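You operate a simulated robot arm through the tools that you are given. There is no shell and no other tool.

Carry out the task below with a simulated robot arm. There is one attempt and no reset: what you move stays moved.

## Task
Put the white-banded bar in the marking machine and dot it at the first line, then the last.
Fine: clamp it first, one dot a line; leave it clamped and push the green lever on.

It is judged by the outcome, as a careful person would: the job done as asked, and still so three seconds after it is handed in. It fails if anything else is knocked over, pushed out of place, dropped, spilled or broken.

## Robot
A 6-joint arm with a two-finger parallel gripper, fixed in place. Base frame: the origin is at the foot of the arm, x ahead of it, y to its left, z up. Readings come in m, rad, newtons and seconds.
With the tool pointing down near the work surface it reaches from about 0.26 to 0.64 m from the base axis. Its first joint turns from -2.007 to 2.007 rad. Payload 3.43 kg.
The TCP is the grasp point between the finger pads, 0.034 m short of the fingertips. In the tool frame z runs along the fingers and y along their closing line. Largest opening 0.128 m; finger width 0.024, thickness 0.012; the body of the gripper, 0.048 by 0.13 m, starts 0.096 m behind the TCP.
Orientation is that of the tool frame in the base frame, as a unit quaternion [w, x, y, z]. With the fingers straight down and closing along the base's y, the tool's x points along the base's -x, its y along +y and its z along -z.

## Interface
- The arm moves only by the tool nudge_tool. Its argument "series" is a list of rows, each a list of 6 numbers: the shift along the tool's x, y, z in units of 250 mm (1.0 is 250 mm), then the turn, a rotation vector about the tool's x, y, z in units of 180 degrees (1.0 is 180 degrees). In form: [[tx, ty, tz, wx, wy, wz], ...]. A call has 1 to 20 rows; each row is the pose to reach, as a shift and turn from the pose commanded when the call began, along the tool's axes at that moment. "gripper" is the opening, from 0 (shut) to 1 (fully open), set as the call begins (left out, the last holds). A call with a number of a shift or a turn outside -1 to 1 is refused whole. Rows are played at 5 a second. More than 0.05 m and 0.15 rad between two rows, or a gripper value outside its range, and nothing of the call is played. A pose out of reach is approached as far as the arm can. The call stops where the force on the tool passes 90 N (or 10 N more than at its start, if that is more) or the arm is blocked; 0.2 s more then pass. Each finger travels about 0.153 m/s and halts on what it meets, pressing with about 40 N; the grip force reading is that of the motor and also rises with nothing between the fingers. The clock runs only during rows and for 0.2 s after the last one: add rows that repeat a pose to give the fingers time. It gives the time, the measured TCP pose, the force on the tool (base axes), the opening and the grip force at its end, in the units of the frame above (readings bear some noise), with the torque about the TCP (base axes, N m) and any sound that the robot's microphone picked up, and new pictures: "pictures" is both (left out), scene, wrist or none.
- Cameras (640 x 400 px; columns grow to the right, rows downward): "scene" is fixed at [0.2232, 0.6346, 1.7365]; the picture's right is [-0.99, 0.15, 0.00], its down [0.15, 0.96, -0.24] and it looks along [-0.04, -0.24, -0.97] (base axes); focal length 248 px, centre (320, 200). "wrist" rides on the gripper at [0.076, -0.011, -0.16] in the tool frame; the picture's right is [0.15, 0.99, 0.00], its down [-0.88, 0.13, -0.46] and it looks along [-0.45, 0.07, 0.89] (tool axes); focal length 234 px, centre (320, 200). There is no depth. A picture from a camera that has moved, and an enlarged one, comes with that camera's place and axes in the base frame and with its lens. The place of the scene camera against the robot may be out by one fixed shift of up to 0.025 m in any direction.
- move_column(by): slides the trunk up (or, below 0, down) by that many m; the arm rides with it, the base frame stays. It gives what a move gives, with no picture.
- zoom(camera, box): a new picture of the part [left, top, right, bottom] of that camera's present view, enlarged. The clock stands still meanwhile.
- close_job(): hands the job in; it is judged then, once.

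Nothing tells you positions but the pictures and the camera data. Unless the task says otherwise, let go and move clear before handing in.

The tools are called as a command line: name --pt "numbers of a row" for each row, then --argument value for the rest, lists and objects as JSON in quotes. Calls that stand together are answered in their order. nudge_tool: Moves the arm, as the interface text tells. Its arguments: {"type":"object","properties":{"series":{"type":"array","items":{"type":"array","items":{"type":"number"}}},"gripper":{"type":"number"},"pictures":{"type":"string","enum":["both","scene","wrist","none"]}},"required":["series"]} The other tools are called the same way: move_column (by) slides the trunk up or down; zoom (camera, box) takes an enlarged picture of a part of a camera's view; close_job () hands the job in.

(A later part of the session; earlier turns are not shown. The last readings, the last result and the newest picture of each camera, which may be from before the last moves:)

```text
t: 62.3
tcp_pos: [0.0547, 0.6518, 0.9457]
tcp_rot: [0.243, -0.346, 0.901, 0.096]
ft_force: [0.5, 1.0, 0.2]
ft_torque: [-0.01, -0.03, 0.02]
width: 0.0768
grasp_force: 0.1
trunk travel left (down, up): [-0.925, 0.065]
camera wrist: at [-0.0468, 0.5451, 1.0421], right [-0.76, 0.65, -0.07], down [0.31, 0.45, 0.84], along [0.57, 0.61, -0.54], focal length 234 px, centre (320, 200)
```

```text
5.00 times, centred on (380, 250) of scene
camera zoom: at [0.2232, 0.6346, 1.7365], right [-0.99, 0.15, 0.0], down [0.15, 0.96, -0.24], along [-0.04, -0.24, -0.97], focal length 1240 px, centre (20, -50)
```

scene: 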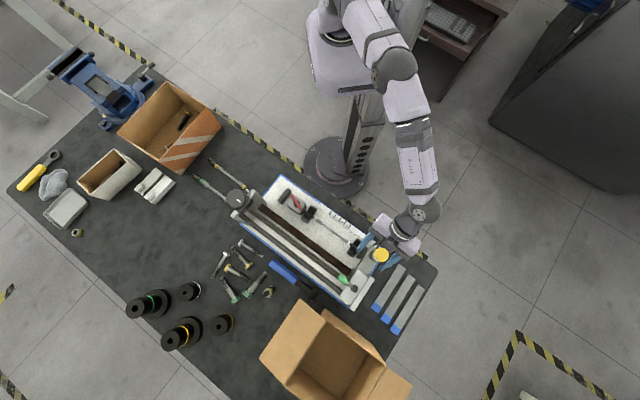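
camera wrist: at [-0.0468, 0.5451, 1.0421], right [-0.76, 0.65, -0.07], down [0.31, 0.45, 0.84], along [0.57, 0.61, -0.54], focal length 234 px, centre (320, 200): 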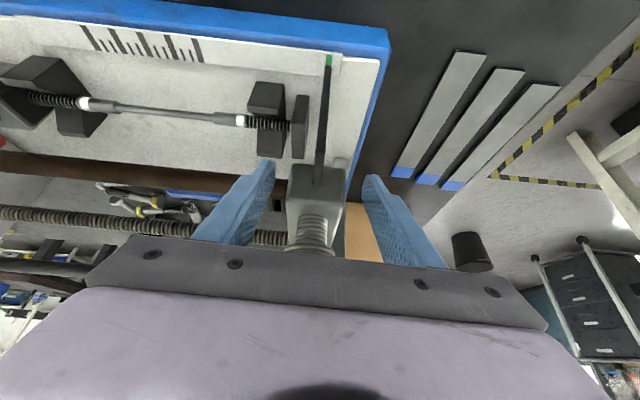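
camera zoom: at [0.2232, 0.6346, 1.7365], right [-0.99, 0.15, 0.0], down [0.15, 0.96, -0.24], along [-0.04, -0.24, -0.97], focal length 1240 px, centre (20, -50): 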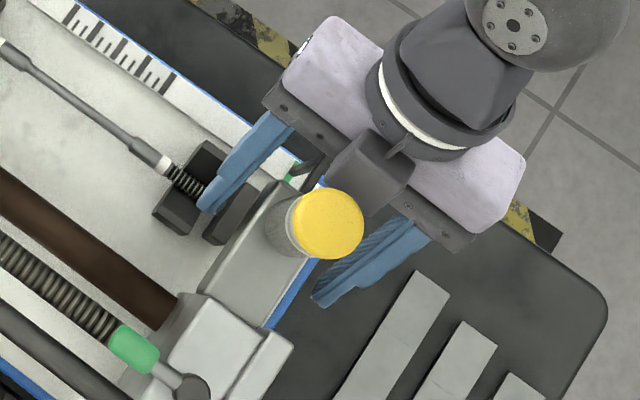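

The fingers overlap the head sides well. I'll narrow the fingers to a loose fit around the 40 mm head, then push gently toward the clamp end and see whether the carriage slides.

nudge_tool --pt "0 0 0 0 0 0" --pt "0 0 0 0 0 0" --gripper 0.38 --pictures "none"

nudge_tool --pt "0 -0.01 0 0 0 0" --pt "0 -0.02 0 0 0 0" --pt "0 -0.03 0 0 0 0"

zoom --camera "wrist" --box '[220, 60, 420, 240]'

```text
t: 62.9
tcp_pos: [0.0551, 0.6527, 0.9452]
tcp_rot: [0.242, -0.347, 0.901, 0.096]
ft_force: [-0.2, 0.5, -0.2]
ft_torque: [0.03, -0.03, -0.01]
width: 0.0486
grasp_force: 0.1
trunk travel left (down, up): [-0.925, 0.065]
```

```text
t: 63.7
tcp_pos: [0.0579, 0.6474, 0.9446]
tcp_rot: [0.242, -0.348, 0.901, 0.096]
ft_force: [-0.6, 0.4, -0.4]
ft_torque: [0.02, 0.01, 0.04]
width: 0.0489
grasp_force: 0.5
trunk travel left (down, up): [-0.925, 0.065]
camera wrist: at [-0.042, 0.5403, 1.0419], right [-0.76, 0.65, -0.07], down [0.31, 0.45, 0.84], along [0.57, 0.61, -0.54], focal length 234 px, centre (320, 200)
```

scene: 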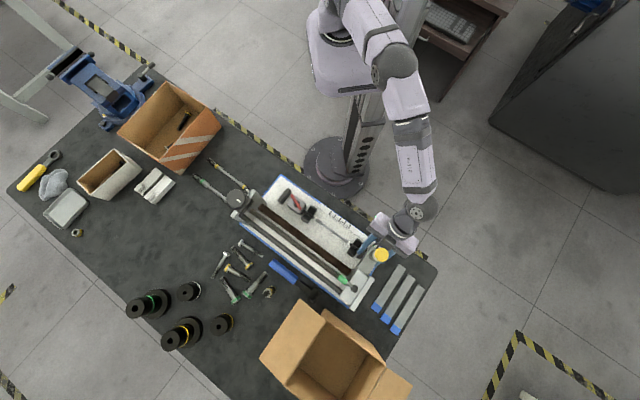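
wrist: 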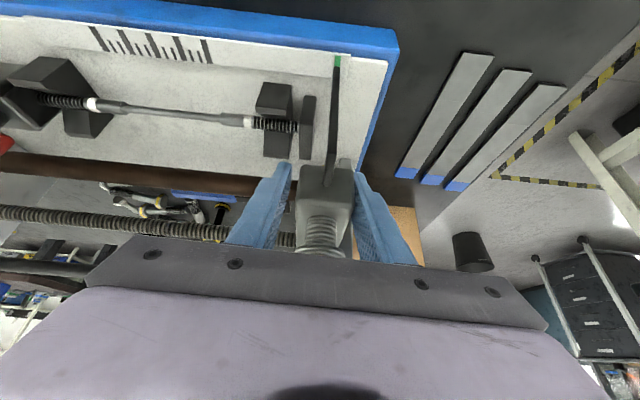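

```text
2.22 times, centred on (320, 150) of wrist
camera zoom: at [-0.042, 0.5403, 1.0419], right [-0.76, 0.65, -0.07], down [0.31, 0.45, 0.84], along [0.57, 0.61, -0.54], focal length 520 px, centre (320, 311)
```

zoom: 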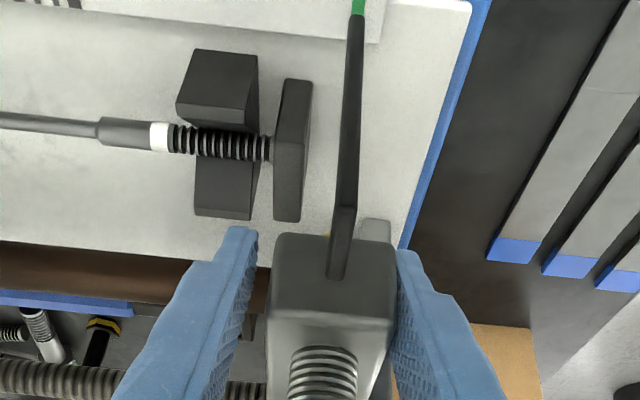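

The right finger is about to touch the head. Pushing a few millimetres toward the clamp end, reading the force.

nudge_tool --pt "-0.0005 -0.008 0 0 0 0" --pt "-0.001 -0.016 0 0 0 0" --pt "-0.0015 -0.024 0.0005 0 0 0" --pictures "wrist"

zoom --camera "wrist" --box '[260, 20, 400, 200]'

```text
t: 64.5
tcp_pos: [0.0611, 0.6456, 0.9433]
tcp_rot: [0.241, -0.348, 0.901, 0.097]
ft_force: [-7.6, 6.6, -3.6]
ft_torque: [-0.03, 0.13, 0.25]
width: 0.0542
grasp_force: 5.4
trunk travel left (down, up): [-0.925, 0.065]
camera wrist: at [-0.0395, 0.5376, 1.0418], right [-0.76, 0.65, -0.07], down [0.31, 0.45, 0.84], along [0.57, 0.62, -0.54], focal length 234 px, centre (320, 200)
```

wrist: 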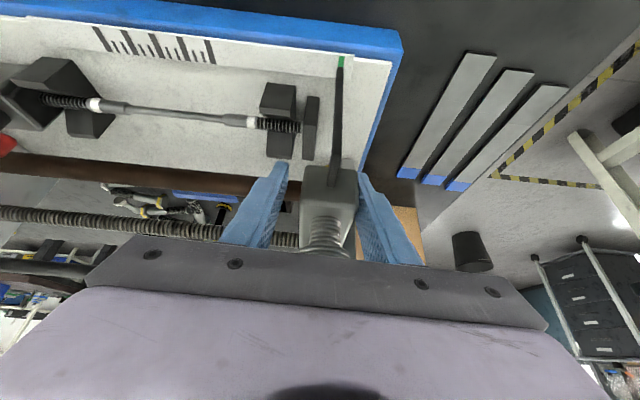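

```text
2.22 times, centred on (330, 110) of wrist
camera zoom: at [-0.0395, 0.5376, 1.0418], right [-0.76, 0.65, -0.07], down [0.31, 0.45, 0.84], along [0.57, 0.62, -0.54], focal length 520 px, centre (298, 400)
```

zoom: 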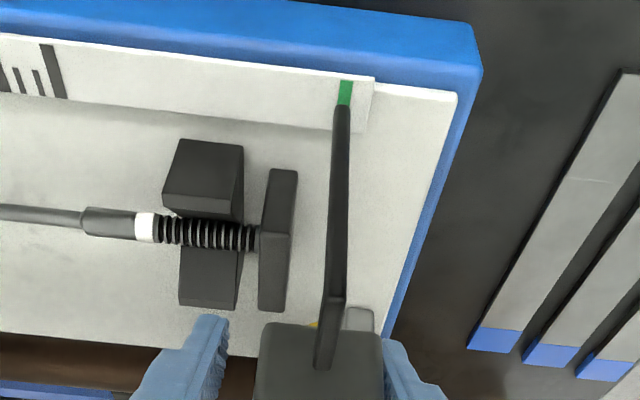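

The carriage hasn't moved yet at ~10 N (the finger is flexing open a little). I'll push slightly harder and check whether it moves.

nudge_tool --pt "-0.0005 -0.01 0 0 0 0" --pt "-0.001 -0.02 0 0 0 0" --pt "-0.0015 -0.03 0.0005 0 0 0" --pictures "wrist"

zoom --camera "wrist" --box '[260, 20, 400, 200]'

```text
t: 65.3
tcp_pos: [0.0643, 0.6422, 0.9448]
tcp_rot: [0.243, -0.348, 0.9, 0.099]
ft_force: [-18.5, 15.5, -3.3]
ft_torque: [-0.09, 0.41, 0.61]
width: 0.0613
grasp_force: 11.6
trunk travel left (down, up): [-0.925, 0.065]
camera wrist: at [-0.0358, 0.5336, 1.0415], right [-0.76, 0.64, -0.06], down [0.31, 0.45, 0.84], along [0.57, 0.62, -0.54], focal length 234 px, centre (320, 200)
```

wrist: 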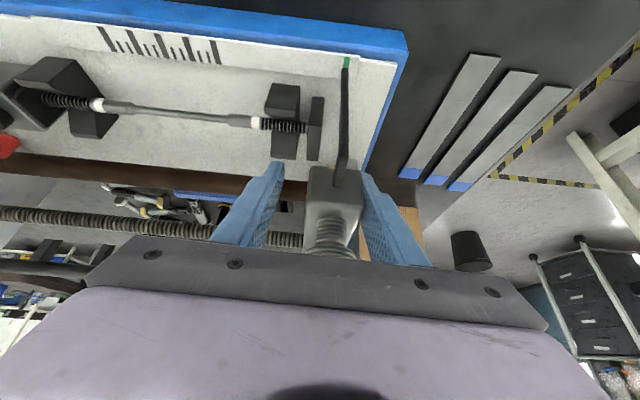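

```text
2.22 times, centred on (330, 110) of wrist
camera zoom: at [-0.0358, 0.5336, 1.0415], right [-0.76, 0.64, -0.06], down [0.31, 0.45, 0.84], along [0.57, 0.62, -0.54], focal length 520 px, centre (298, 400)
```

zoom: 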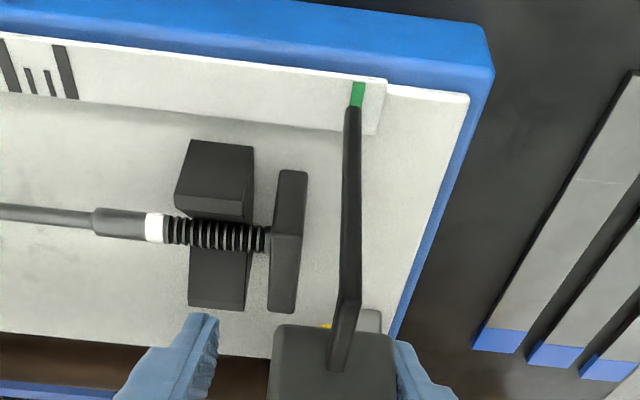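

Even at ~24 N the carriage stays put, so it is held by the lead screw; it must be driven by the knob. I'll back off, open and retreat along the finger direction.

nudge_tool --pt "0.001 0.02 0 0 0 0" --pt "0.002 0.04 0 0 0 0" --pt "0.003 0.055 0 0 0 0" --pictures "none"

nudge_tool --pt "0 0 0 0 0 0" --pt "0 0 -0.1 0 0 0" --pt "0 0 -0.25 0 0 0" --pt "0 0 -0.4 0 0 0" --pt "0 0 -0.56 0 0 0" --pt "0 0 -0.7 0 0 0" --pt "0 0 -0.7 0 0 0" --gripper 0.6

```text
t: 66.1
tcp_pos: [0.0603, 0.6467, 0.9432]
tcp_rot: [0.242, -0.346, 0.902, 0.094]
ft_force: [-1.2, 3.1, 0.9]
ft_torque: [0.05, 0.05, 0.02]
width: 0.0514
grasp_force: 2.2
trunk travel left (down, up): [-0.925, 0.065]
```

```text
t: 67.7
tcp_pos: [-0.0055, 0.5884, 1.0948]
tcp_rot: [0.242, -0.347, 0.901, 0.095]
ft_force: [0.7, 0.6, 0.8]
ft_torque: [-0.03, 0.0, 0.0]
width: 0.0769
grasp_force: 0.1
trunk travel left (down, up): [-0.925, 0.065]
camera wrist: at [-0.107, 0.4817, 1.1922], right [-0.76, 0.65, -0.07], down [0.31, 0.45, 0.84], along [0.57, 0.61, -0.54], focal length 234 px, centre (320, 200)
```

scene: 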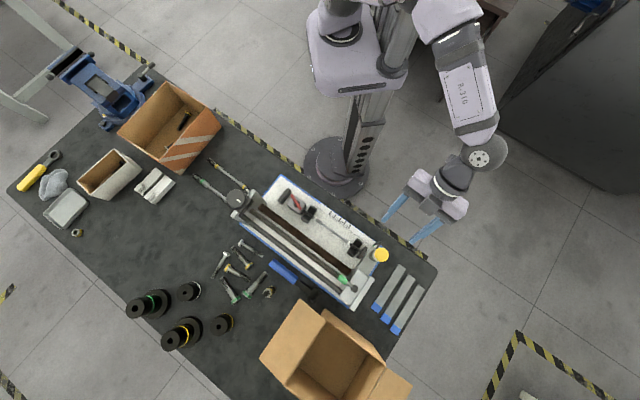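
wrist: 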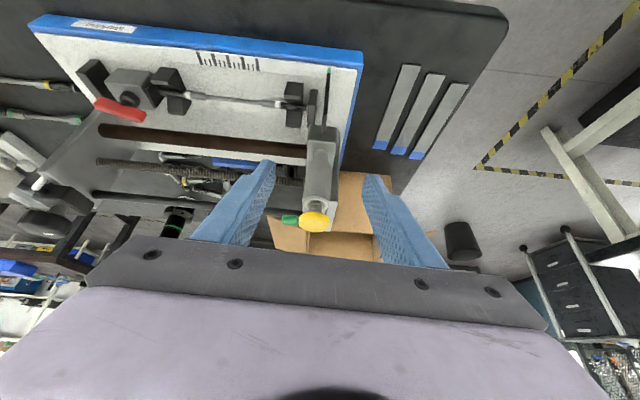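

I located the knob: its white mark triangulates to (0.412, 0.458, 1.075), so the knob top is at z≈1.075 with a radius of about 30 mm. I'll level the tool and move above the knob.

nudge_tool --pt "-0.02 -0.1 -0.051 0 0.028 0" --pt "-0.039 -0.2 -0.102 0 0.056 0" --pt "-0.058 -0.3 -0.153 0 0.083 0" --pt "-0.077 -0.4 -0.204 0 0.111 0" --pt "-0.097 -0.5 -0.255 0 0.139 0" --pt "-0.116 -0.597 -0.306 0 0.1667 0" --pt "-0.116 -0.597 -0.306 0 0.1667 0" --pictures "none"

move_column --by 0.06

nudge_tool --pt "-0.115 -0.116 0 0 0 0.03" --pt "-0.23 -0.232 0 0 0 0.06" --pt "-0.344 -0.348 0 0 0 0.09" --pt "-0.459 -0.465 0 0 0 0.12" --pt "-0.574 -0.581 0 0 0 0.15" --pt "-0.689 -0.697 0 0 0 0.18" --pt "-0.803 -0.813 0 0 0 0.21" --pt "-0.918 -0.929 0 0 0 0.233" --pt "-0.918 -0.929 0 0 0 0.233"

zoom --camera "wrist" --box '[240, 80, 400, 240]'

```text
t: 69.3
tcp_pos: [0.0836, 0.469, 1.1762]
tcp_rot: [-0.001, -0.36, 0.933, 0.003]
ft_force: [-0.3, 0.1, 0.1]
ft_torque: [-0.03, 0.01, -0.03]
width: 0.0768
grasp_force: 0.1
trunk travel left (down, up): [-0.925, 0.065]
```

```text
t: 70.3
tcp_pos: [0.0832, 0.4691, 1.2358]
tcp_rot: [0.0, -0.361, 0.933, 0.003]
ft_force: [0.6, 1.0, -1.2]
ft_torque: [-0.01, 0.02, -0.01]
width: 0.0767
grasp_force: 0.1
trunk travel left (down, up): [-0.985, 0.005]
```

```text
t: 72.3
tcp_pos: [0.4083, 0.4501, 1.2348]
tcp_rot: [0.0, -0.001, 1.0, 0.003]
ft_force: [-0.5, 0.0, -0.1]
ft_torque: [0.04, -0.03, 0.01]
width: 0.0768
grasp_force: 0.0
trunk travel left (down, up): [-0.985, 0.005]
camera wrist: at [0.3331, 0.4382, 1.3924], right [-0.15, 0.99, 0.01], down [0.88, 0.13, 0.46], along [0.45, 0.07, -0.89], focal length 234 px, centre (320, 200)
```

scene: 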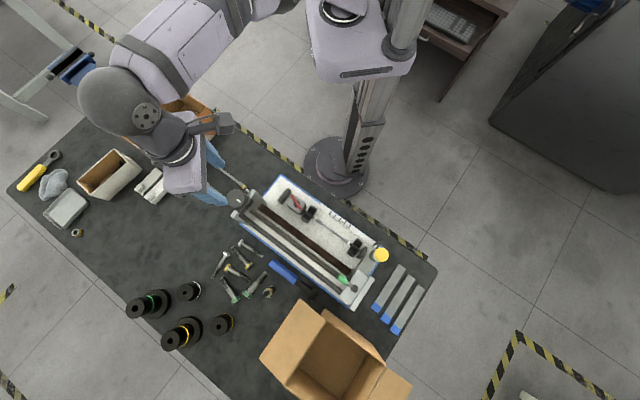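
wrist: 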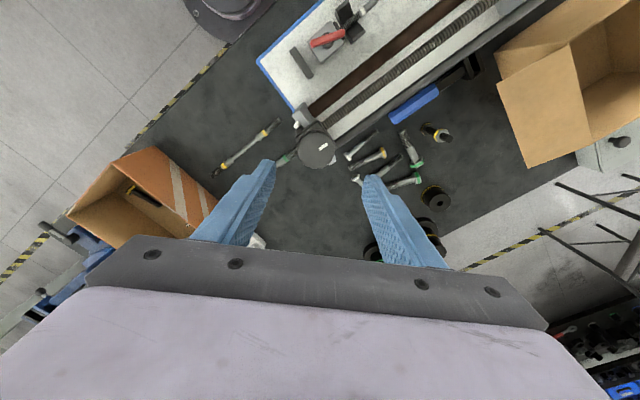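

```text
2.50 times, centred on (320, 160) of wrist
camera zoom: at [0.3331, 0.4382, 1.3924], right [-0.15, 0.99, 0.01], down [0.88, 0.13, 0.46], along [0.45, 0.07, -0.89], focal length 585 px, centre (320, 300)
```

zoom: 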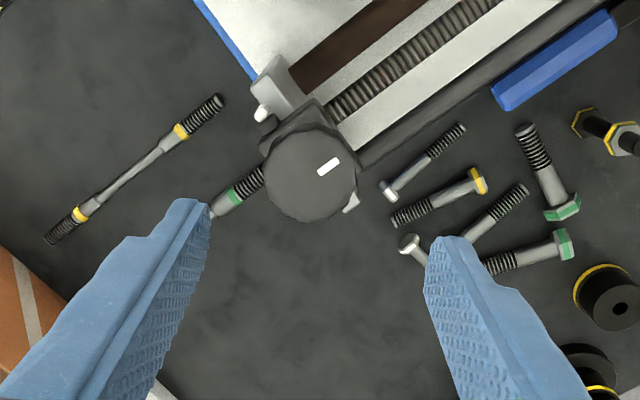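

The knob's centre works out to about (0.416, 0.4475). I'll correct and lower over it, with fingers either side.

nudge_tool --pt "-0.031 -0.0104 0.1 0 0 0" --pt "-0.031 -0.0104 0.25 0 0 0" --pt "-0.031 -0.0104 0.42 0 0 0" --pt "-0.031 -0.0104 0.42 0 0 0"

zoom --camera "wrist" --box '[220, 80, 420, 240]'

zoom --camera "scene" --box '[190, 150, 290, 230]'

```text
t: 73.3
tcp_pos: [0.4174, 0.4506, 1.1294]
tcp_rot: [0.0, -0.002, 1.0, 0.002]
ft_force: [0.1, -0.1, -0.2]
ft_torque: [0.02, -0.01, 0.02]
width: 0.0768
grasp_force: 0.1
trunk travel left (down, up): [-0.985, 0.005]
camera wrist: at [0.3417, 0.4358, 1.2865], right [-0.15, 0.99, 0.01], down [0.88, 0.13, 0.46], along [0.45, 0.07, -0.89], focal length 234 px, centre (320, 200)
```

scene: 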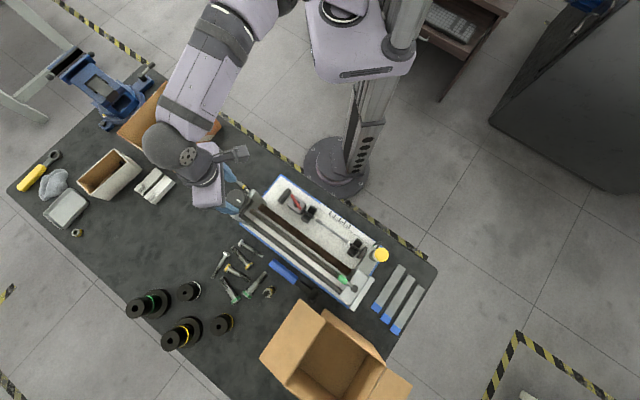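
wrist: 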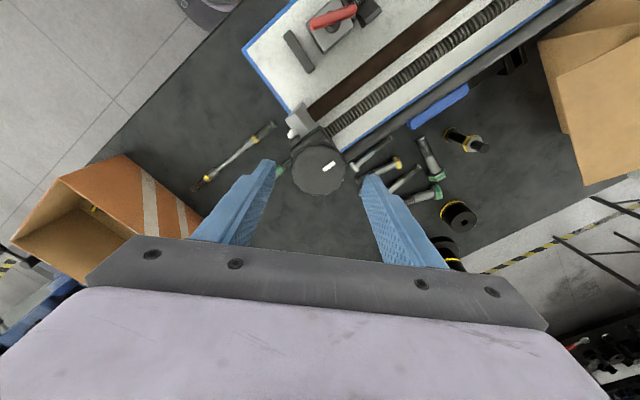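

```text
2.50 times, centred on (320, 160) of wrist
camera zoom: at [0.3417, 0.4358, 1.2865], right [-0.15, 0.99, 0.01], down [0.88, 0.13, 0.46], along [0.45, 0.07, -0.89], focal length 585 px, centre (320, 300)
```

zoom: 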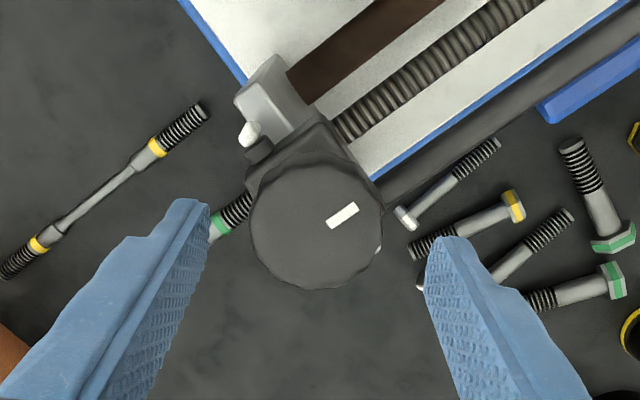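

```text
5.00 times, centred on (240, 190) of scene
camera zoom: at [0.2232, 0.6346, 1.7365], right [-0.99, 0.15, 0.0], down [0.15, 0.96, -0.24], along [-0.04, -0.24, -0.97], focal length 1240 px, centre (720, 250)
```

zoom: 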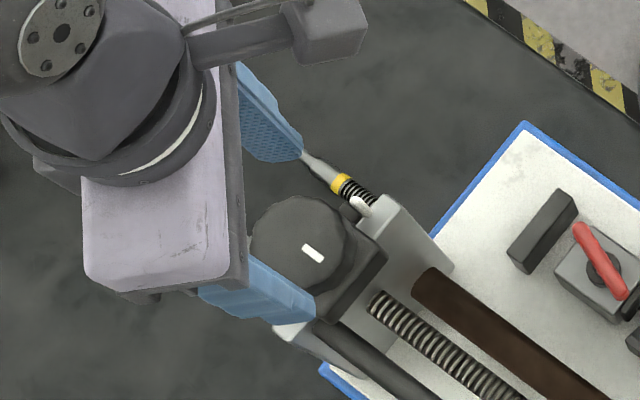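

Centred over the knob (radius ≈ 26 mm). Lowering the fingers around it and gripping.

nudge_tool --pt "0 -0.002 0.08 0 0 0" --pt "0 -0.002 0.168 0 0 0" --pt "0 -0.002 0.168 0 0 0" --pictures "none"

nudge_tool --pt "0 0 0 0 0 0" --pt "0 0 0 0 0 0" --pt "0 0 0 0 0 0" --gripper 0.2

zoom --camera "wrist" --box '[220, 80, 420, 240]'

zoom --camera "scene" --box '[190, 150, 290, 230]'

```text
t: 74.1
tcp_pos: [0.4183, 0.4493, 1.0874]
tcp_rot: [-0.001, -0.002, 1.0, 0.002]
ft_force: [1.4, -0.4, -0.3]
ft_torque: [0.02, -0.01, 0.02]
width: 0.0768
grasp_force: 0.1
trunk travel left (down, up): [-0.985, 0.005]
```

```text
t: 74.9
tcp_pos: [0.4189, 0.4478, 1.0869]
tcp_rot: [0.0, -0.002, 1.0, 0.002]
ft_force: [0.0, -2.5, 0.1]
ft_torque: [-0.59, -0.14, -0.03]
width: 0.0528
grasp_force: 45.3
trunk travel left (down, up): [-0.985, 0.005]
camera wrist: at [0.3425, 0.4352, 1.2446], right [-0.15, 0.99, 0.0], down [0.88, 0.13, 0.46], along [0.45, 0.07, -0.89], focal length 234 px, centre (320, 200)
```

scene: 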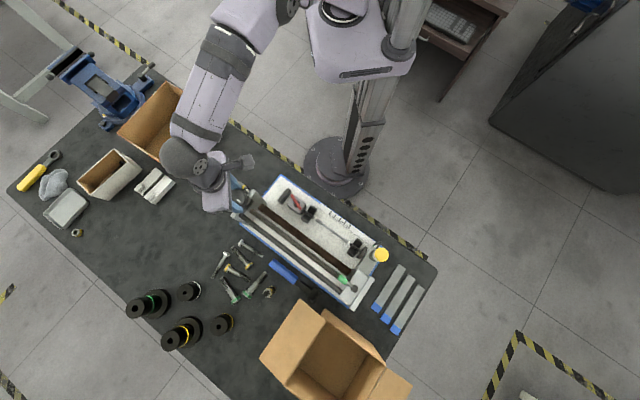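
wrist: 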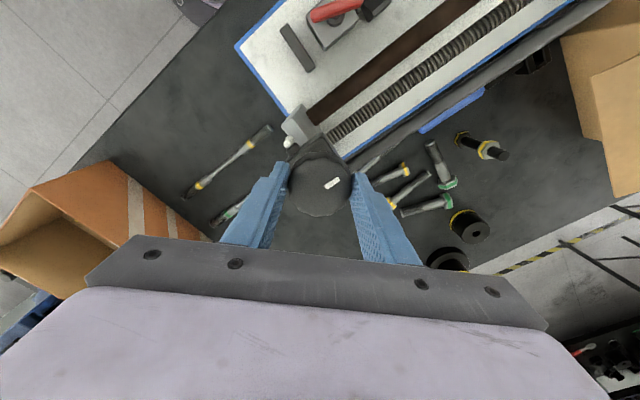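

```text
2.50 times, centred on (320, 160) of wrist
camera zoom: at [0.3425, 0.4352, 1.2446], right [-0.15, 0.99, 0.0], down [0.88, 0.13, 0.46], along [0.45, 0.07, -0.89], focal length 585 px, centre (320, 300)
```

zoom: 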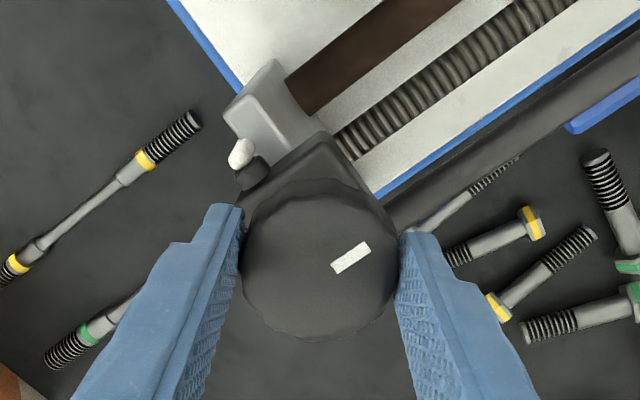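

```text
5.00 times, centred on (240, 190) of scene
camera zoom: at [0.2232, 0.6346, 1.7365], right [-0.99, 0.15, 0.0], down [0.15, 0.96, -0.24], along [-0.04, -0.24, -0.97], focal length 1240 px, centre (720, 250)
```

zoom: 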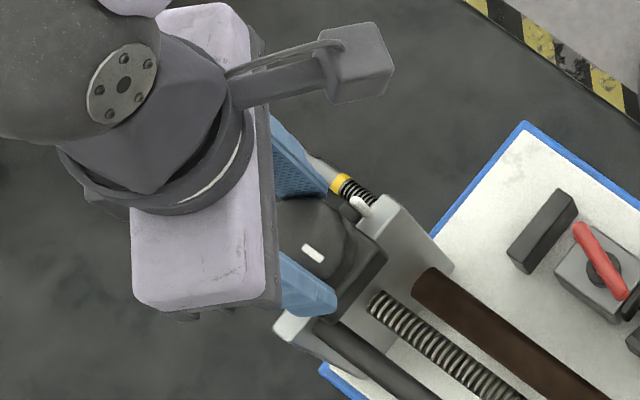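

Knob gripped (53 mm). Trying a small clockwise turn while watching torque and the carriage.

nudge_tool --pt "0 0 0 0 0 0.02" --pt "0 0 0 0 0 0.04" --pt "0 0 0 0 0 0.06" --pictures "wrist"

zoom --camera "scene" --box '[335, 220, 395, 270]'

zoom --camera "wrist" --box '[220, 80, 420, 240]'

```text
t: 75.7
tcp_pos: [0.4193, 0.4478, 1.0871]
tcp_rot: [-0.001, 0.093, 0.996, 0.002]
ft_force: [0.9, -1.5, -4.3]
ft_torque: [-0.41, -0.86, 0.0]
width: 0.0529
grasp_force: 44.9
trunk travel left (down, up): [-0.985, 0.005]
camera wrist: at [0.3417, 0.4501, 1.2447], right [0.04, 1.0, 0.01], down [0.89, -0.04, 0.45], along [0.45, -0.01, -0.89], focal length 234 px, centre (320, 200)
```

wrist: 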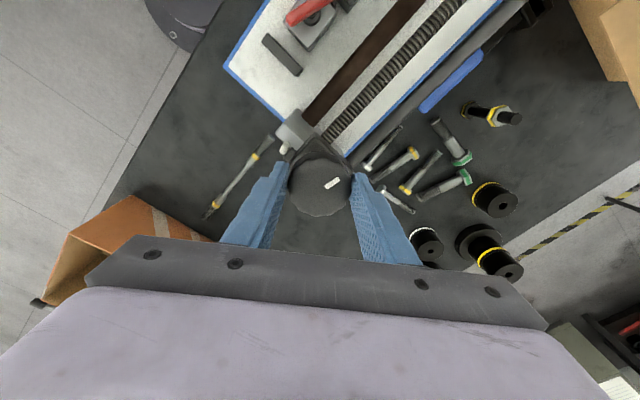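

```text
8.00 times, centred on (365, 245) of scene
camera zoom: at [0.2232, 0.6346, 1.7365], right [-0.99, 0.15, 0.0], down [0.15, 0.96, -0.24], along [-0.04, -0.24, -0.97], focal length 1984 px, centre (-40, -160)
```

zoom: 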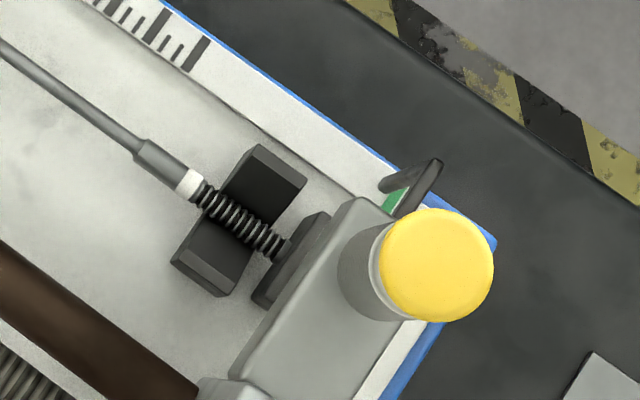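

```text
2.50 times, centred on (320, 160) of wrist
camera zoom: at [0.3417, 0.4501, 1.2447], right [0.04, 1.0, 0.01], down [0.89, -0.04, 0.45], along [0.45, -0.01, -0.89], focal length 585 px, centre (320, 300)
```

zoom: 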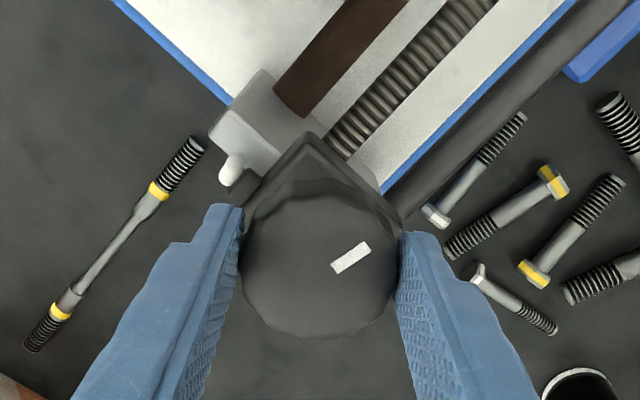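

Clockwise turning drives the carriage toward the scale lines (about 7 mm for 11°), with almost no torque. I'll continue turning and watch the pointer.

nudge_tool --pt "0 0 0 0 0 0.04" --pt "0 0 0 0 0 0.08" --pt "0 0 0 0 0 0.12" --pt "0 0 0 0 0 0.16" --pt "0 0 0 0 0 0.2" --pt "0 0 0 0 0 0.24" --pt "0 0 0 0 0 0.28" --pt "0 0 0 0 0 0.28" --pictures "wrist"

zoom --camera "scene" --box '[320, 205, 390, 265]'

```text
t: 77.5
tcp_pos: [0.4203, 0.4499, 1.0873]
tcp_rot: [-0.001, 0.508, 0.861, 0.002]
ft_force: [9.9, 8.4, -4.7]
ft_torque: [-0.36, -0.93, -0.02]
width: 0.0532
grasp_force: 45.3
trunk travel left (down, up): [-0.985, 0.005]
camera wrist: at [0.3732, 0.51, 1.2451], right [0.8, 0.61, 0.0], down [0.54, -0.71, 0.45], along [0.28, -0.36, -0.89], focal length 234 px, centre (320, 200)
```

wrist: 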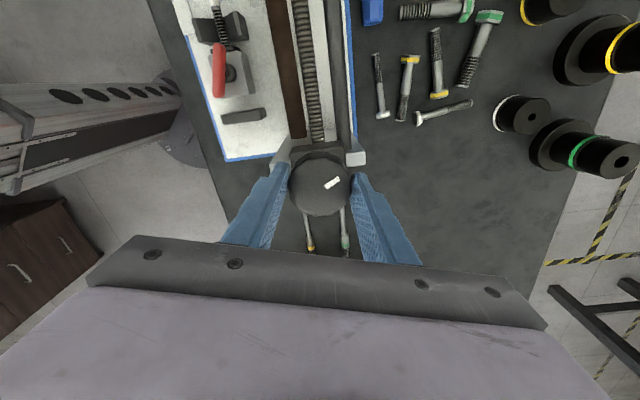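

```text
6.67 times, centred on (355, 235) of scene
camera zoom: at [0.2232, 0.6346, 1.7365], right [-0.99, 0.15, 0.0], down [0.15, 0.96, -0.24], along [-0.04, -0.24, -0.97], focal length 1653 px, centre (87, -33)
```

zoom: 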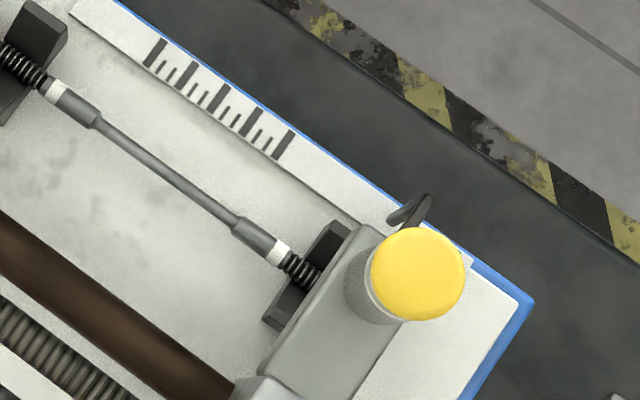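

The carriage follows smoothly (~37 mm per radian). Roughly 110° more to reach the first line; continuing in part.

nudge_tool --pt "0 0 0 0 0 0.04" --pt "0 0 0 0 0 0.08" --pt "0 0 0 0 0 0.12" --pt "0 0 0 0 0 0.16" --pt "0 0 0 0 0 0.2" --pt "0 0 0 0 0 0.24" --pt "0 0 0 0 0 0.28" --pt "0 0 0 0 0 0.28" --pictures "wrist"

zoom --camera "scene" --box '[320, 205, 390, 265]'

```text
t: 79.3
tcp_pos: [0.4228, 0.4501, 1.0869]
tcp_rot: [-0.004, 0.827, 0.563, 0.003]
ft_force: [19.1, 8.2, 5.5]
ft_torque: [-0.43, -0.72, 0.0]
width: 0.0529
grasp_force: 45.0
trunk travel left (down, up): [-0.985, 0.005]
camera wrist: at [0.4391, 0.5234, 1.2455], right [0.97, -0.23, 0.0], down [-0.2, -0.87, 0.45], along [-0.1, -0.44, -0.89], focal length 234 px, centre (320, 200)
```

wrist: 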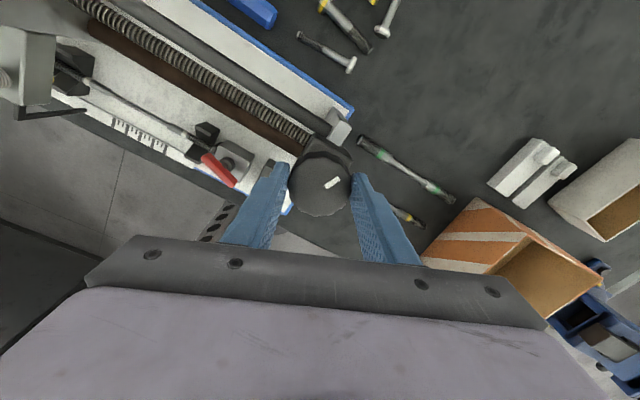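

```text
6.67 times, centred on (355, 235) of scene
camera zoom: at [0.2232, 0.6346, 1.7365], right [-0.99, 0.15, 0.0], down [0.15, 0.96, -0.24], along [-0.04, -0.24, -0.97], focal length 1653 px, centre (87, -33)
```

zoom: 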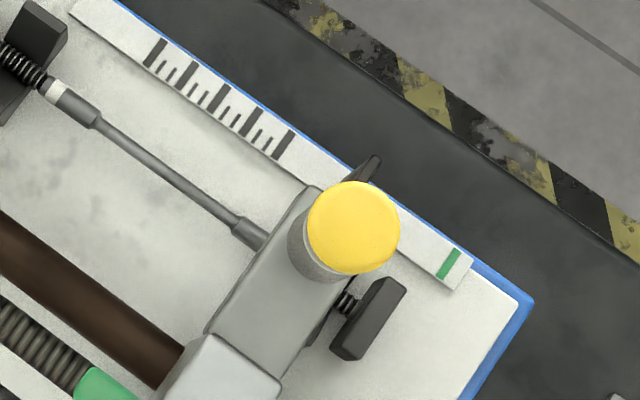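

Good progress (about 72 mm). The grip is slightly off the knob's axis, so I'll look at the pointer from here and then regrip centred.

zoom --camera "wrist" --box '[0, 40, 200, 190]'

zoom --camera "scene" --box '[345, 210, 385, 240]'

```text
2.67 times, centred on (100, 115) of wrist
camera zoom: at [0.4391, 0.5234, 1.2455], right [0.97, -0.23, 0.0], down [-0.2, -0.87, 0.45], along [-0.1, -0.44, -0.89], focal length 624 px, centre (907, 427)
```

zoom: 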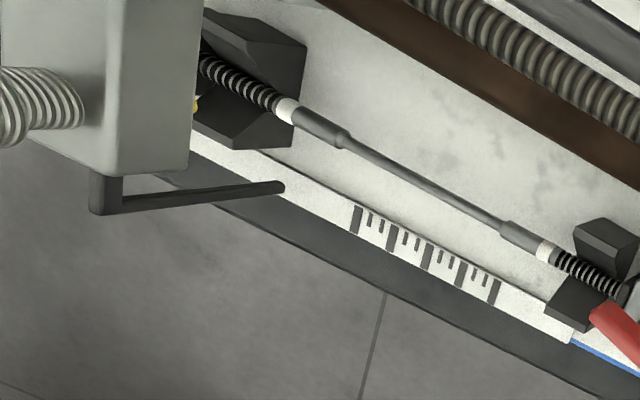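

```text
13.33 times, centred on (365, 225) of scene
camera zoom: at [0.2232, 0.6346, 1.7365], right [-0.99, 0.15, 0.0], down [0.15, 0.96, -0.24], along [-0.04, -0.24, -0.97], focal length 3306 px, centre (-280, -133)
```

zoom: 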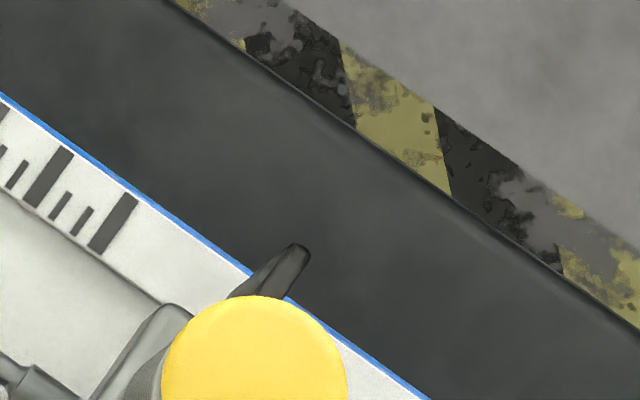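

The wrist camera sees the pointer and the scale from here: about 40 mm (≈62°) remain to the first line. I'll open, re-centre on the knob axis (≈0.4217, 0.4477) and regrip.

nudge_tool --pt "0 0 0 0 0 0" --pt "0 0 0 0 0 0" --pt "0 0 0 0 0 0" --gripper 0.55 --pictures "none"

```text
t: 80.1
tcp_pos: [0.4167, 0.449, 1.0868]
tcp_rot: [-0.003, 0.826, 0.564, 0.0]
ft_force: [-0.4, 0.8, 0.8]
ft_torque: [0.0, 0.02, -0.02]
width: 0.0705
grasp_force: 0.0
trunk travel left (down, up): [-0.985, 0.005]
```

Re-centring on the axis, regripping, and turning a bit further.

nudge_tool --pt "0.003 0.021 0 0 0 0" --pt "0.003 0.021 0 0 0 0" --pictures "none"

nudge_tool --pt "0 0 0 0 0 0" --pt "0 0 0 0 0 0" --pt "0 0 0 0 0 0" --pt "0 0 0 0 0 0.03" --pt "0 0 0 0 0 0.07" --pt "0 0 0 0 0 0.11" --pt "0 0 0 0 0 0.15" --pt "0 0 0 0 0 0.19" --pt "0 0 0 0 0 0.22" --pt "0 0 0 0 0 0.22" --gripper 0.2 --pictures "wrist"

zoom --camera "scene" --box '[320, 205, 390, 265]'

```text
t: 80.7
tcp_pos: [0.4234, 0.4487, 1.0884]
tcp_rot: [-0.002, 0.826, 0.563, 0.001]
ft_force: [-0.8, 0.3, 0.2]
ft_torque: [-0.02, 0.01, -0.02]
width: 0.0703
grasp_force: 0.0
trunk travel left (down, up): [-0.985, 0.005]
```

```text
t: 82.5
tcp_pos: [0.4209, 0.3963, 1.0824]
tcp_rot: [-0.087, 0.918, 0.384, -0.038]
ft_force: [-26.2, -13.7, 2.4]
ft_torque: [-0.07, 0.87, 0.99]
width: 0.0307
grasp_force: 5.6
out of reach, approached as far as the arm can: row 5, 6, 7, 8
trunk travel left (down, up): [-0.985, 0.005]
stopped in row 8: the force on the tool passed its limit at 95 N (the readings are from after the stop); the commanded pose is now the measured one
camera wrist: at [0.4874, 0.4372, 1.2396], right [0.79, -0.58, -0.19], down [-0.47, -0.78, 0.43], along [-0.39, -0.25, -0.89], focal length 234 px, centre (320, 200)
```

wrist: 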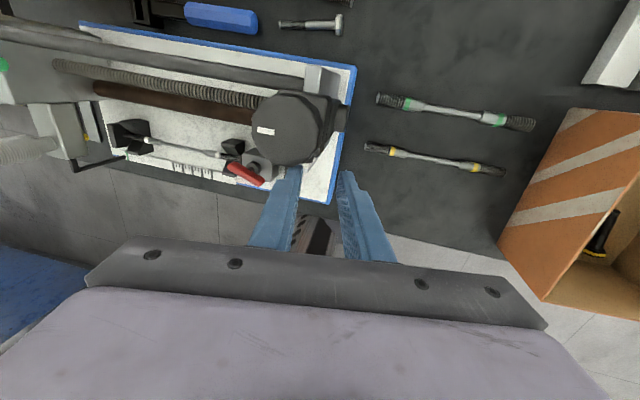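

```text
6.67 times, centred on (355, 235) of scene
camera zoom: at [0.2232, 0.6346, 1.7365], right [-0.99, 0.15, 0.0], down [0.15, 0.96, -0.24], along [-0.04, -0.24, -0.97], focal length 1653 px, centre (87, -33)
```

zoom: 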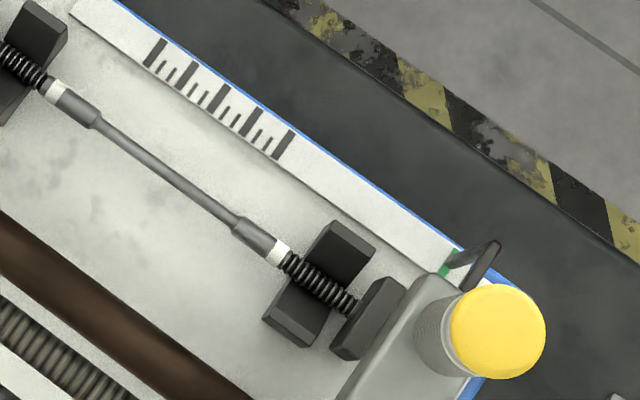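

The wrist ran into its rotation limit, slipped off the knob, and the knob was dragged back so the carriage is home at the green mark again – nothing seems knocked. I'll open the fingers and lift clear first, and keep well inside the wrist range from now on.

nudge_tool --pt "0 0 -0.02 0 0 0" --pt "0 0 -0.1 0 0 0" --pt "0 0 -0.25 0 0 0" --pt "0 0 -0.4 0 0 0" --pt "0 0 -0.48 0 0 0" --pt "0 0 -0.48 0 0 0" --gripper 0.35

zoom --camera "wrist" --box '[0, 0, 400, 240]'

zoom --camera "scene" --box '[180, 130, 400, 320]'

```text
t: 83.9
tcp_pos: [0.4454, 0.3917, 1.1978]
tcp_rot: [-0.091, 0.917, 0.386, -0.032]
ft_force: [0.1, -0.2, 0.8]
ft_torque: [0.02, 0.0, 0.01]
width: 0.0449
grasp_force: 0.0
out of reach, approached as far as the arm can: row 5, 6
trunk travel left (down, up): [-0.985, 0.005]
camera wrist: at [0.5098, 0.4303, 1.3556], right [0.8, -0.57, -0.19], down [-0.47, -0.78, 0.41], along [-0.38, -0.24, -0.89], focal length 234 px, centre (320, 200)
```

scene: 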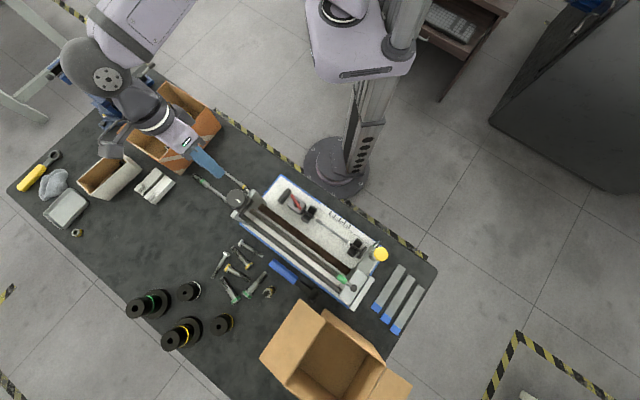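
wrist: 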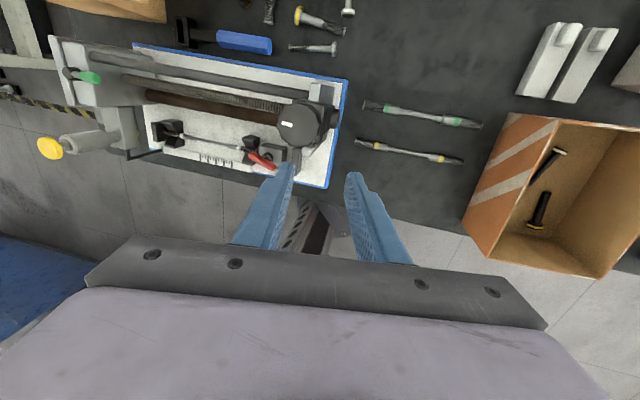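

```text
1.60 times, centred on (200, 120) of wrist
camera zoom: at [0.5098, 0.4303, 1.3556], right [0.8, -0.57, -0.19], down [-0.47, -0.78, 0.41], along [-0.38, -0.24, -0.89], focal length 375 px, centre (512, 328)
```

zoom: 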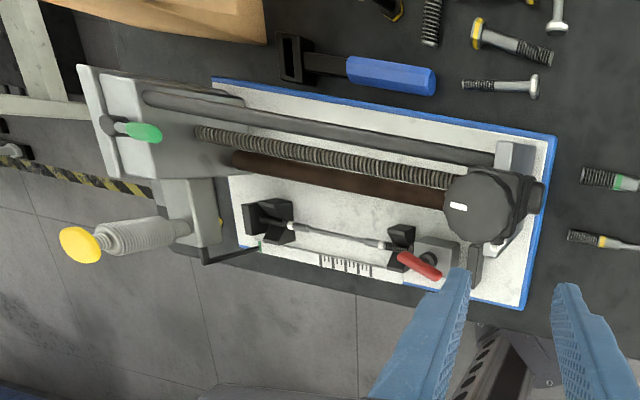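

```text
2.11 times, centred on (290, 225) of scene
camera zoom: at [0.2232, 0.6346, 1.7365], right [-0.99, 0.15, 0.0], down [0.15, 0.96, -0.24], along [-0.04, -0.24, -0.97], focal length 522 px, centre (383, 147)
```

zoom: 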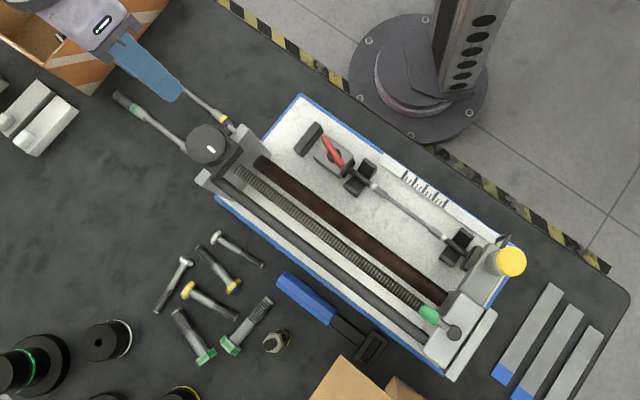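

All parts are still in place and the clamp is still closed. I'll level the tool, then turn it back to a starting angle that leaves enough range for the full turn.

nudge_tool --pt "-0.023 -0.023 0.004 -0.0095 -0.0046 -0.041" --pt "-0.047 -0.047 0.009 -0.019 -0.009 -0.082" --pt "-0.07 -0.07 0.013 -0.0284 -0.0137 -0.1227" --pt "-0.093 -0.093 0.017 -0.038 -0.018 -0.1636" --pt "-0.117 -0.117 0.022 -0.0473 -0.0228 -0.2045" --pt "-0.14 -0.14 0.026 -0.0568 -0.0273 -0.2454" --pt "-0.14 -0.14 0.026 -0.0568 -0.0273 -0.2454" --gripper 0.6 --pictures "none"

```text
t: 85.5
tcp_pos: [0.3954, 0.3928, 1.197]
tcp_rot: [0.002, 0.709, 0.705, -0.001]
ft_force: [-0.3, 0.3, -0.4]
ft_torque: [0.01, 0.04, 0.02]
width: 0.0769
grasp_force: 0.0
trunk travel left (down, up): [-0.985, 0.005]
```

Level again. Now turning back to about −68° above the knob.

nudge_tool --pt "0.011 0.005 0 0 0 -0.044" --pt "0.022 0.011 0 0 0 -0.088" --pt "0.034 0.016 0 0 0 -0.132" --pt "0.045 0.021 0 0 0 -0.176" --pt "0.056 0.027 0 0 0 -0.22" --pt "0.067 0.032 0 0 0 -0.264" --pt "0.078 0.037 0 0 0 -0.308" --pt "0.09 0.042 0 0 0 -0.352" --pt "0.101 0.048 0 0 0 -0.396" --pt "0.112 0.053 0 0 0 -0.44" --pt "0.123 0.058 0 0 0 -0.484" --pt "0.134 0.064 0 0 0 -0.528" --pt "0.146 0.069 0 0 0 -0.572" --pt "0.157 0.074 0 0 0 -0.616" --pt "0.168 0.08 0 0 0 -0.66" --pt "0.179 0.085 0 0 0 -0.704" --pt "0.19 0.09 0 0 0 -0.748" --pt "0.2 0.096 0 0 0 -0.792" --pt "0.212 0.101 0 0 0 -0.836" --pt "0.22 0.106 0 0 0 -0.878"

zoom --camera "wrist" --box '[220, 80, 420, 240]'

```text
t: 89.7
tcp_pos: [0.4208, 0.4462, 1.1976]
tcp_rot: [-0.001, -0.558, 0.83, -0.003]
ft_force: [-0.1, 0.1, -0.1]
ft_torque: [-0.01, -0.01, -0.01]
width: 0.0768
grasp_force: 0.1
trunk travel left (down, up): [-0.985, 0.005]
camera wrist: at [0.4028, 0.3726, 1.3555], right [-0.97, 0.24, 0.0], down [0.21, 0.87, 0.45], along [0.11, 0.44, -0.89], focal length 234 px, centre (320, 200)
```

scene: 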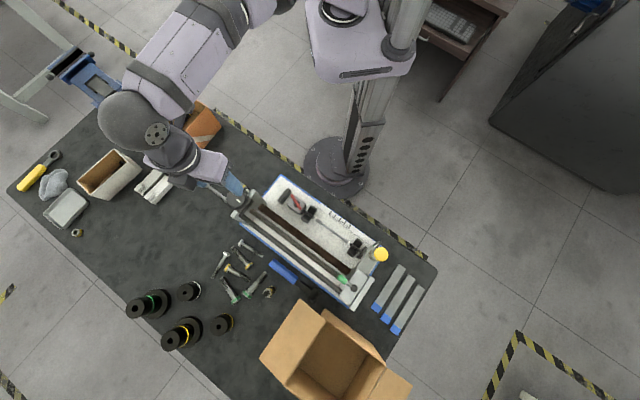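
wrist: 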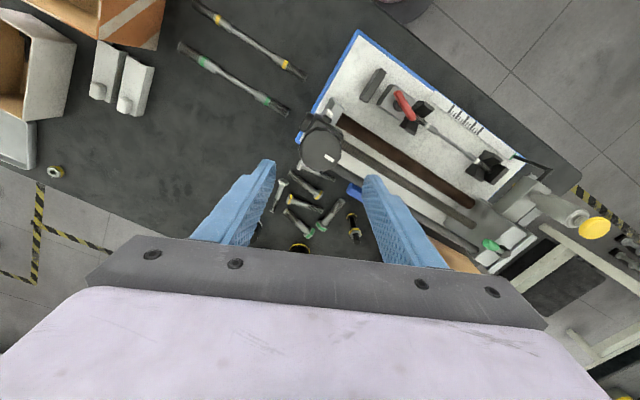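

```text
2.50 times, centred on (320, 160) of wrist
camera zoom: at [0.4028, 0.3726, 1.3555], right [-0.97, 0.24, 0.0], down [0.21, 0.87, 0.45], along [0.11, 0.44, -0.89], focal length 585 px, centre (320, 300)
```

zoom: 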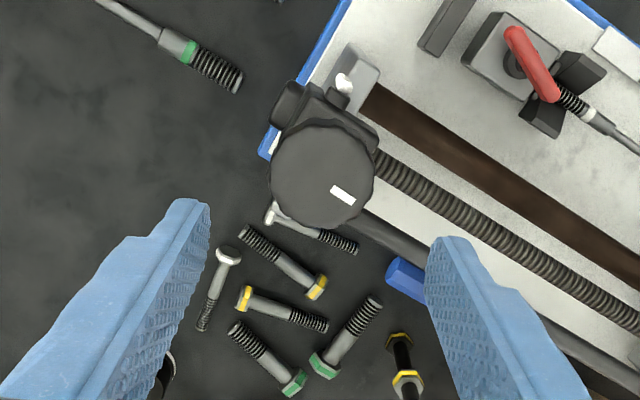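

This angle is comfortable. Lowering onto the knob, gripping, and checking lateral force.

nudge_tool --pt "-0.0076 -0.0016 0.15 0 0 0" --pt "-0.0076 -0.0016 0.3 0 0 0" --pt "-0.0076 -0.0016 0.442 0 0 0" --pt "-0.0076 -0.0016 0.442 0 0 0" --pictures "wrist"

nudge_tool --pt "0 0 0 0 0 0" --pt "0 0 0 0 0 0" --pt "0 0 0 0 0 0" --gripper 0.2 --pictures "wrist"

```text
t: 90.7
tcp_pos: [0.424, 0.4474, 1.0871]
tcp_rot: [-0.001, -0.556, 0.831, -0.003]
ft_force: [0.1, -0.5, 0.3]
ft_torque: [0.03, -0.03, 0.0]
width: 0.0771
grasp_force: 0.0
trunk travel left (down, up): [-0.985, 0.005]
camera wrist: at [0.4045, 0.3727, 1.2451], right [-0.97, 0.24, 0.0], down [0.21, 0.87, 0.45], along [0.11, 0.44, -0.89], focal length 234 px, centre (320, 200)
```

wrist: 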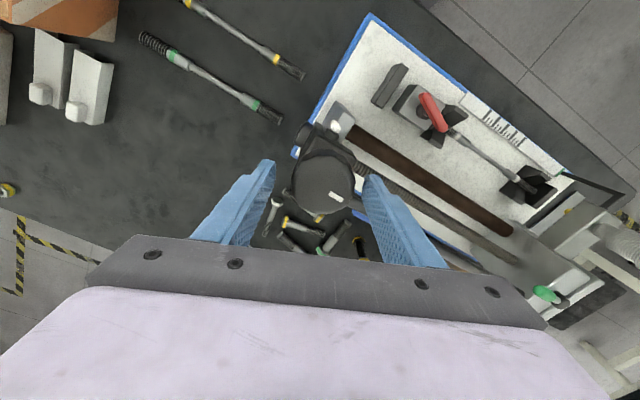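

```text
t: 91.5
tcp_pos: [0.4213, 0.4466, 1.0855]
tcp_rot: [-0.002, -0.556, 0.831, -0.003]
ft_force: [-10.3, 3.3, -2.3]
ft_torque: [0.34, 0.7, 0.04]
width: 0.0532
grasp_force: 45.3
trunk travel left (down, up): [-0.985, 0.005]
camera wrist: at [0.4025, 0.3741, 1.2451], right [-0.97, 0.24, 0.0], down [0.21, 0.87, 0.45], along [0.11, 0.44, -0.89], focal length 234 px, centre (320, 200)
```

wrist: 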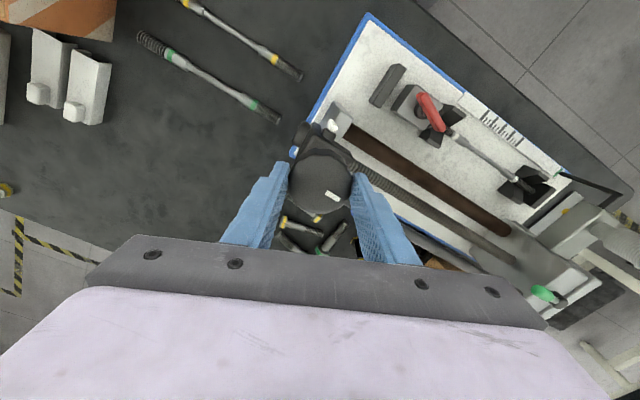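

Gripped. I'll correct the small offset and turn 120° clockwise.

nudge_tool --pt "0.002 0.008 0 0 0 0" --pt "0.002 0.008 0 0 0 0.04" --pt "0.002 0.008 0 0 0 0.08" --pt "0.002 0.008 0 0 0 0.12" --pt "0.002 0.008 0 0 0 0.16" --pt "0.002 0.008 0 0 0 0.2" --pt "0.002 0.008 0 0 0 0.24" --pt "0.002 0.008 0 0 0 0.28" --pt "0.002 0.008 0 0 0 0.32" --pt "0.002 0.008 0 0 0 0.36" --pt "0.002 0.008 0 0 0 0.4" --pt "0.002 0.008 0 0 0 0.44" --pt "0.002 0.008 0 0 0 0.48" --pt "0.002 0.008 0 0 0 0.52" --pt "0.002 0.008 0 0 0 0.56" --pt "0.002 0.008 0 0 0 0.6" --pt "0.002 0.008 0 0 0 0.64" --pt "0.002 0.008 0 0 0 0.667" --pt "0.002 0.008 0 0 0 0.667" --pictures "wrist"

zoom --camera "scene" --box '[320, 205, 390, 265]'

```text
t: 95.5
tcp_pos: [0.4207, 0.4491, 1.0883]
tcp_rot: [0.004, 0.442, 0.897, -0.001]
ft_force: [1.9, 5.7, 5.0]
ft_torque: [0.5, 0.28, -0.04]
width: 0.0528
grasp_force: 45.1
trunk travel left (down, up): [-0.985, 0.005]
camera wrist: at [0.3652, 0.5024, 1.2443], right [0.7, 0.72, 0.0], down [0.64, -0.62, 0.46], along [0.33, -0.32, -0.89], focal length 234 px, centre (320, 200)
```

wrist: 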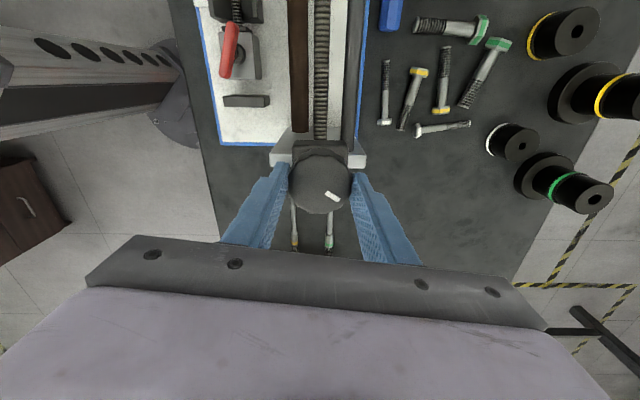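

```text
6.67 times, centred on (355, 235) of scene
camera zoom: at [0.2232, 0.6346, 1.7365], right [-0.99, 0.15, 0.0], down [0.15, 0.96, -0.24], along [-0.04, -0.24, -0.97], focal length 1653 px, centre (87, -33)
```

zoom: 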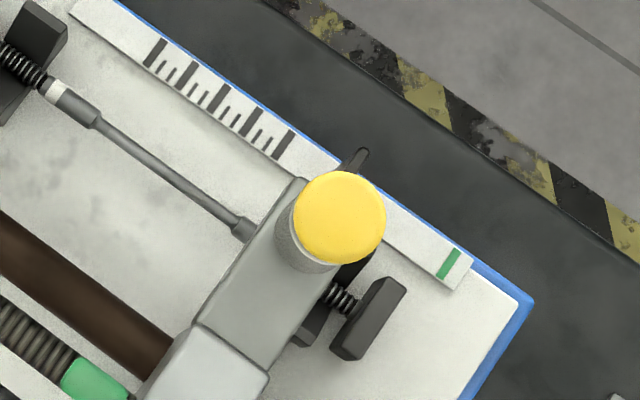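

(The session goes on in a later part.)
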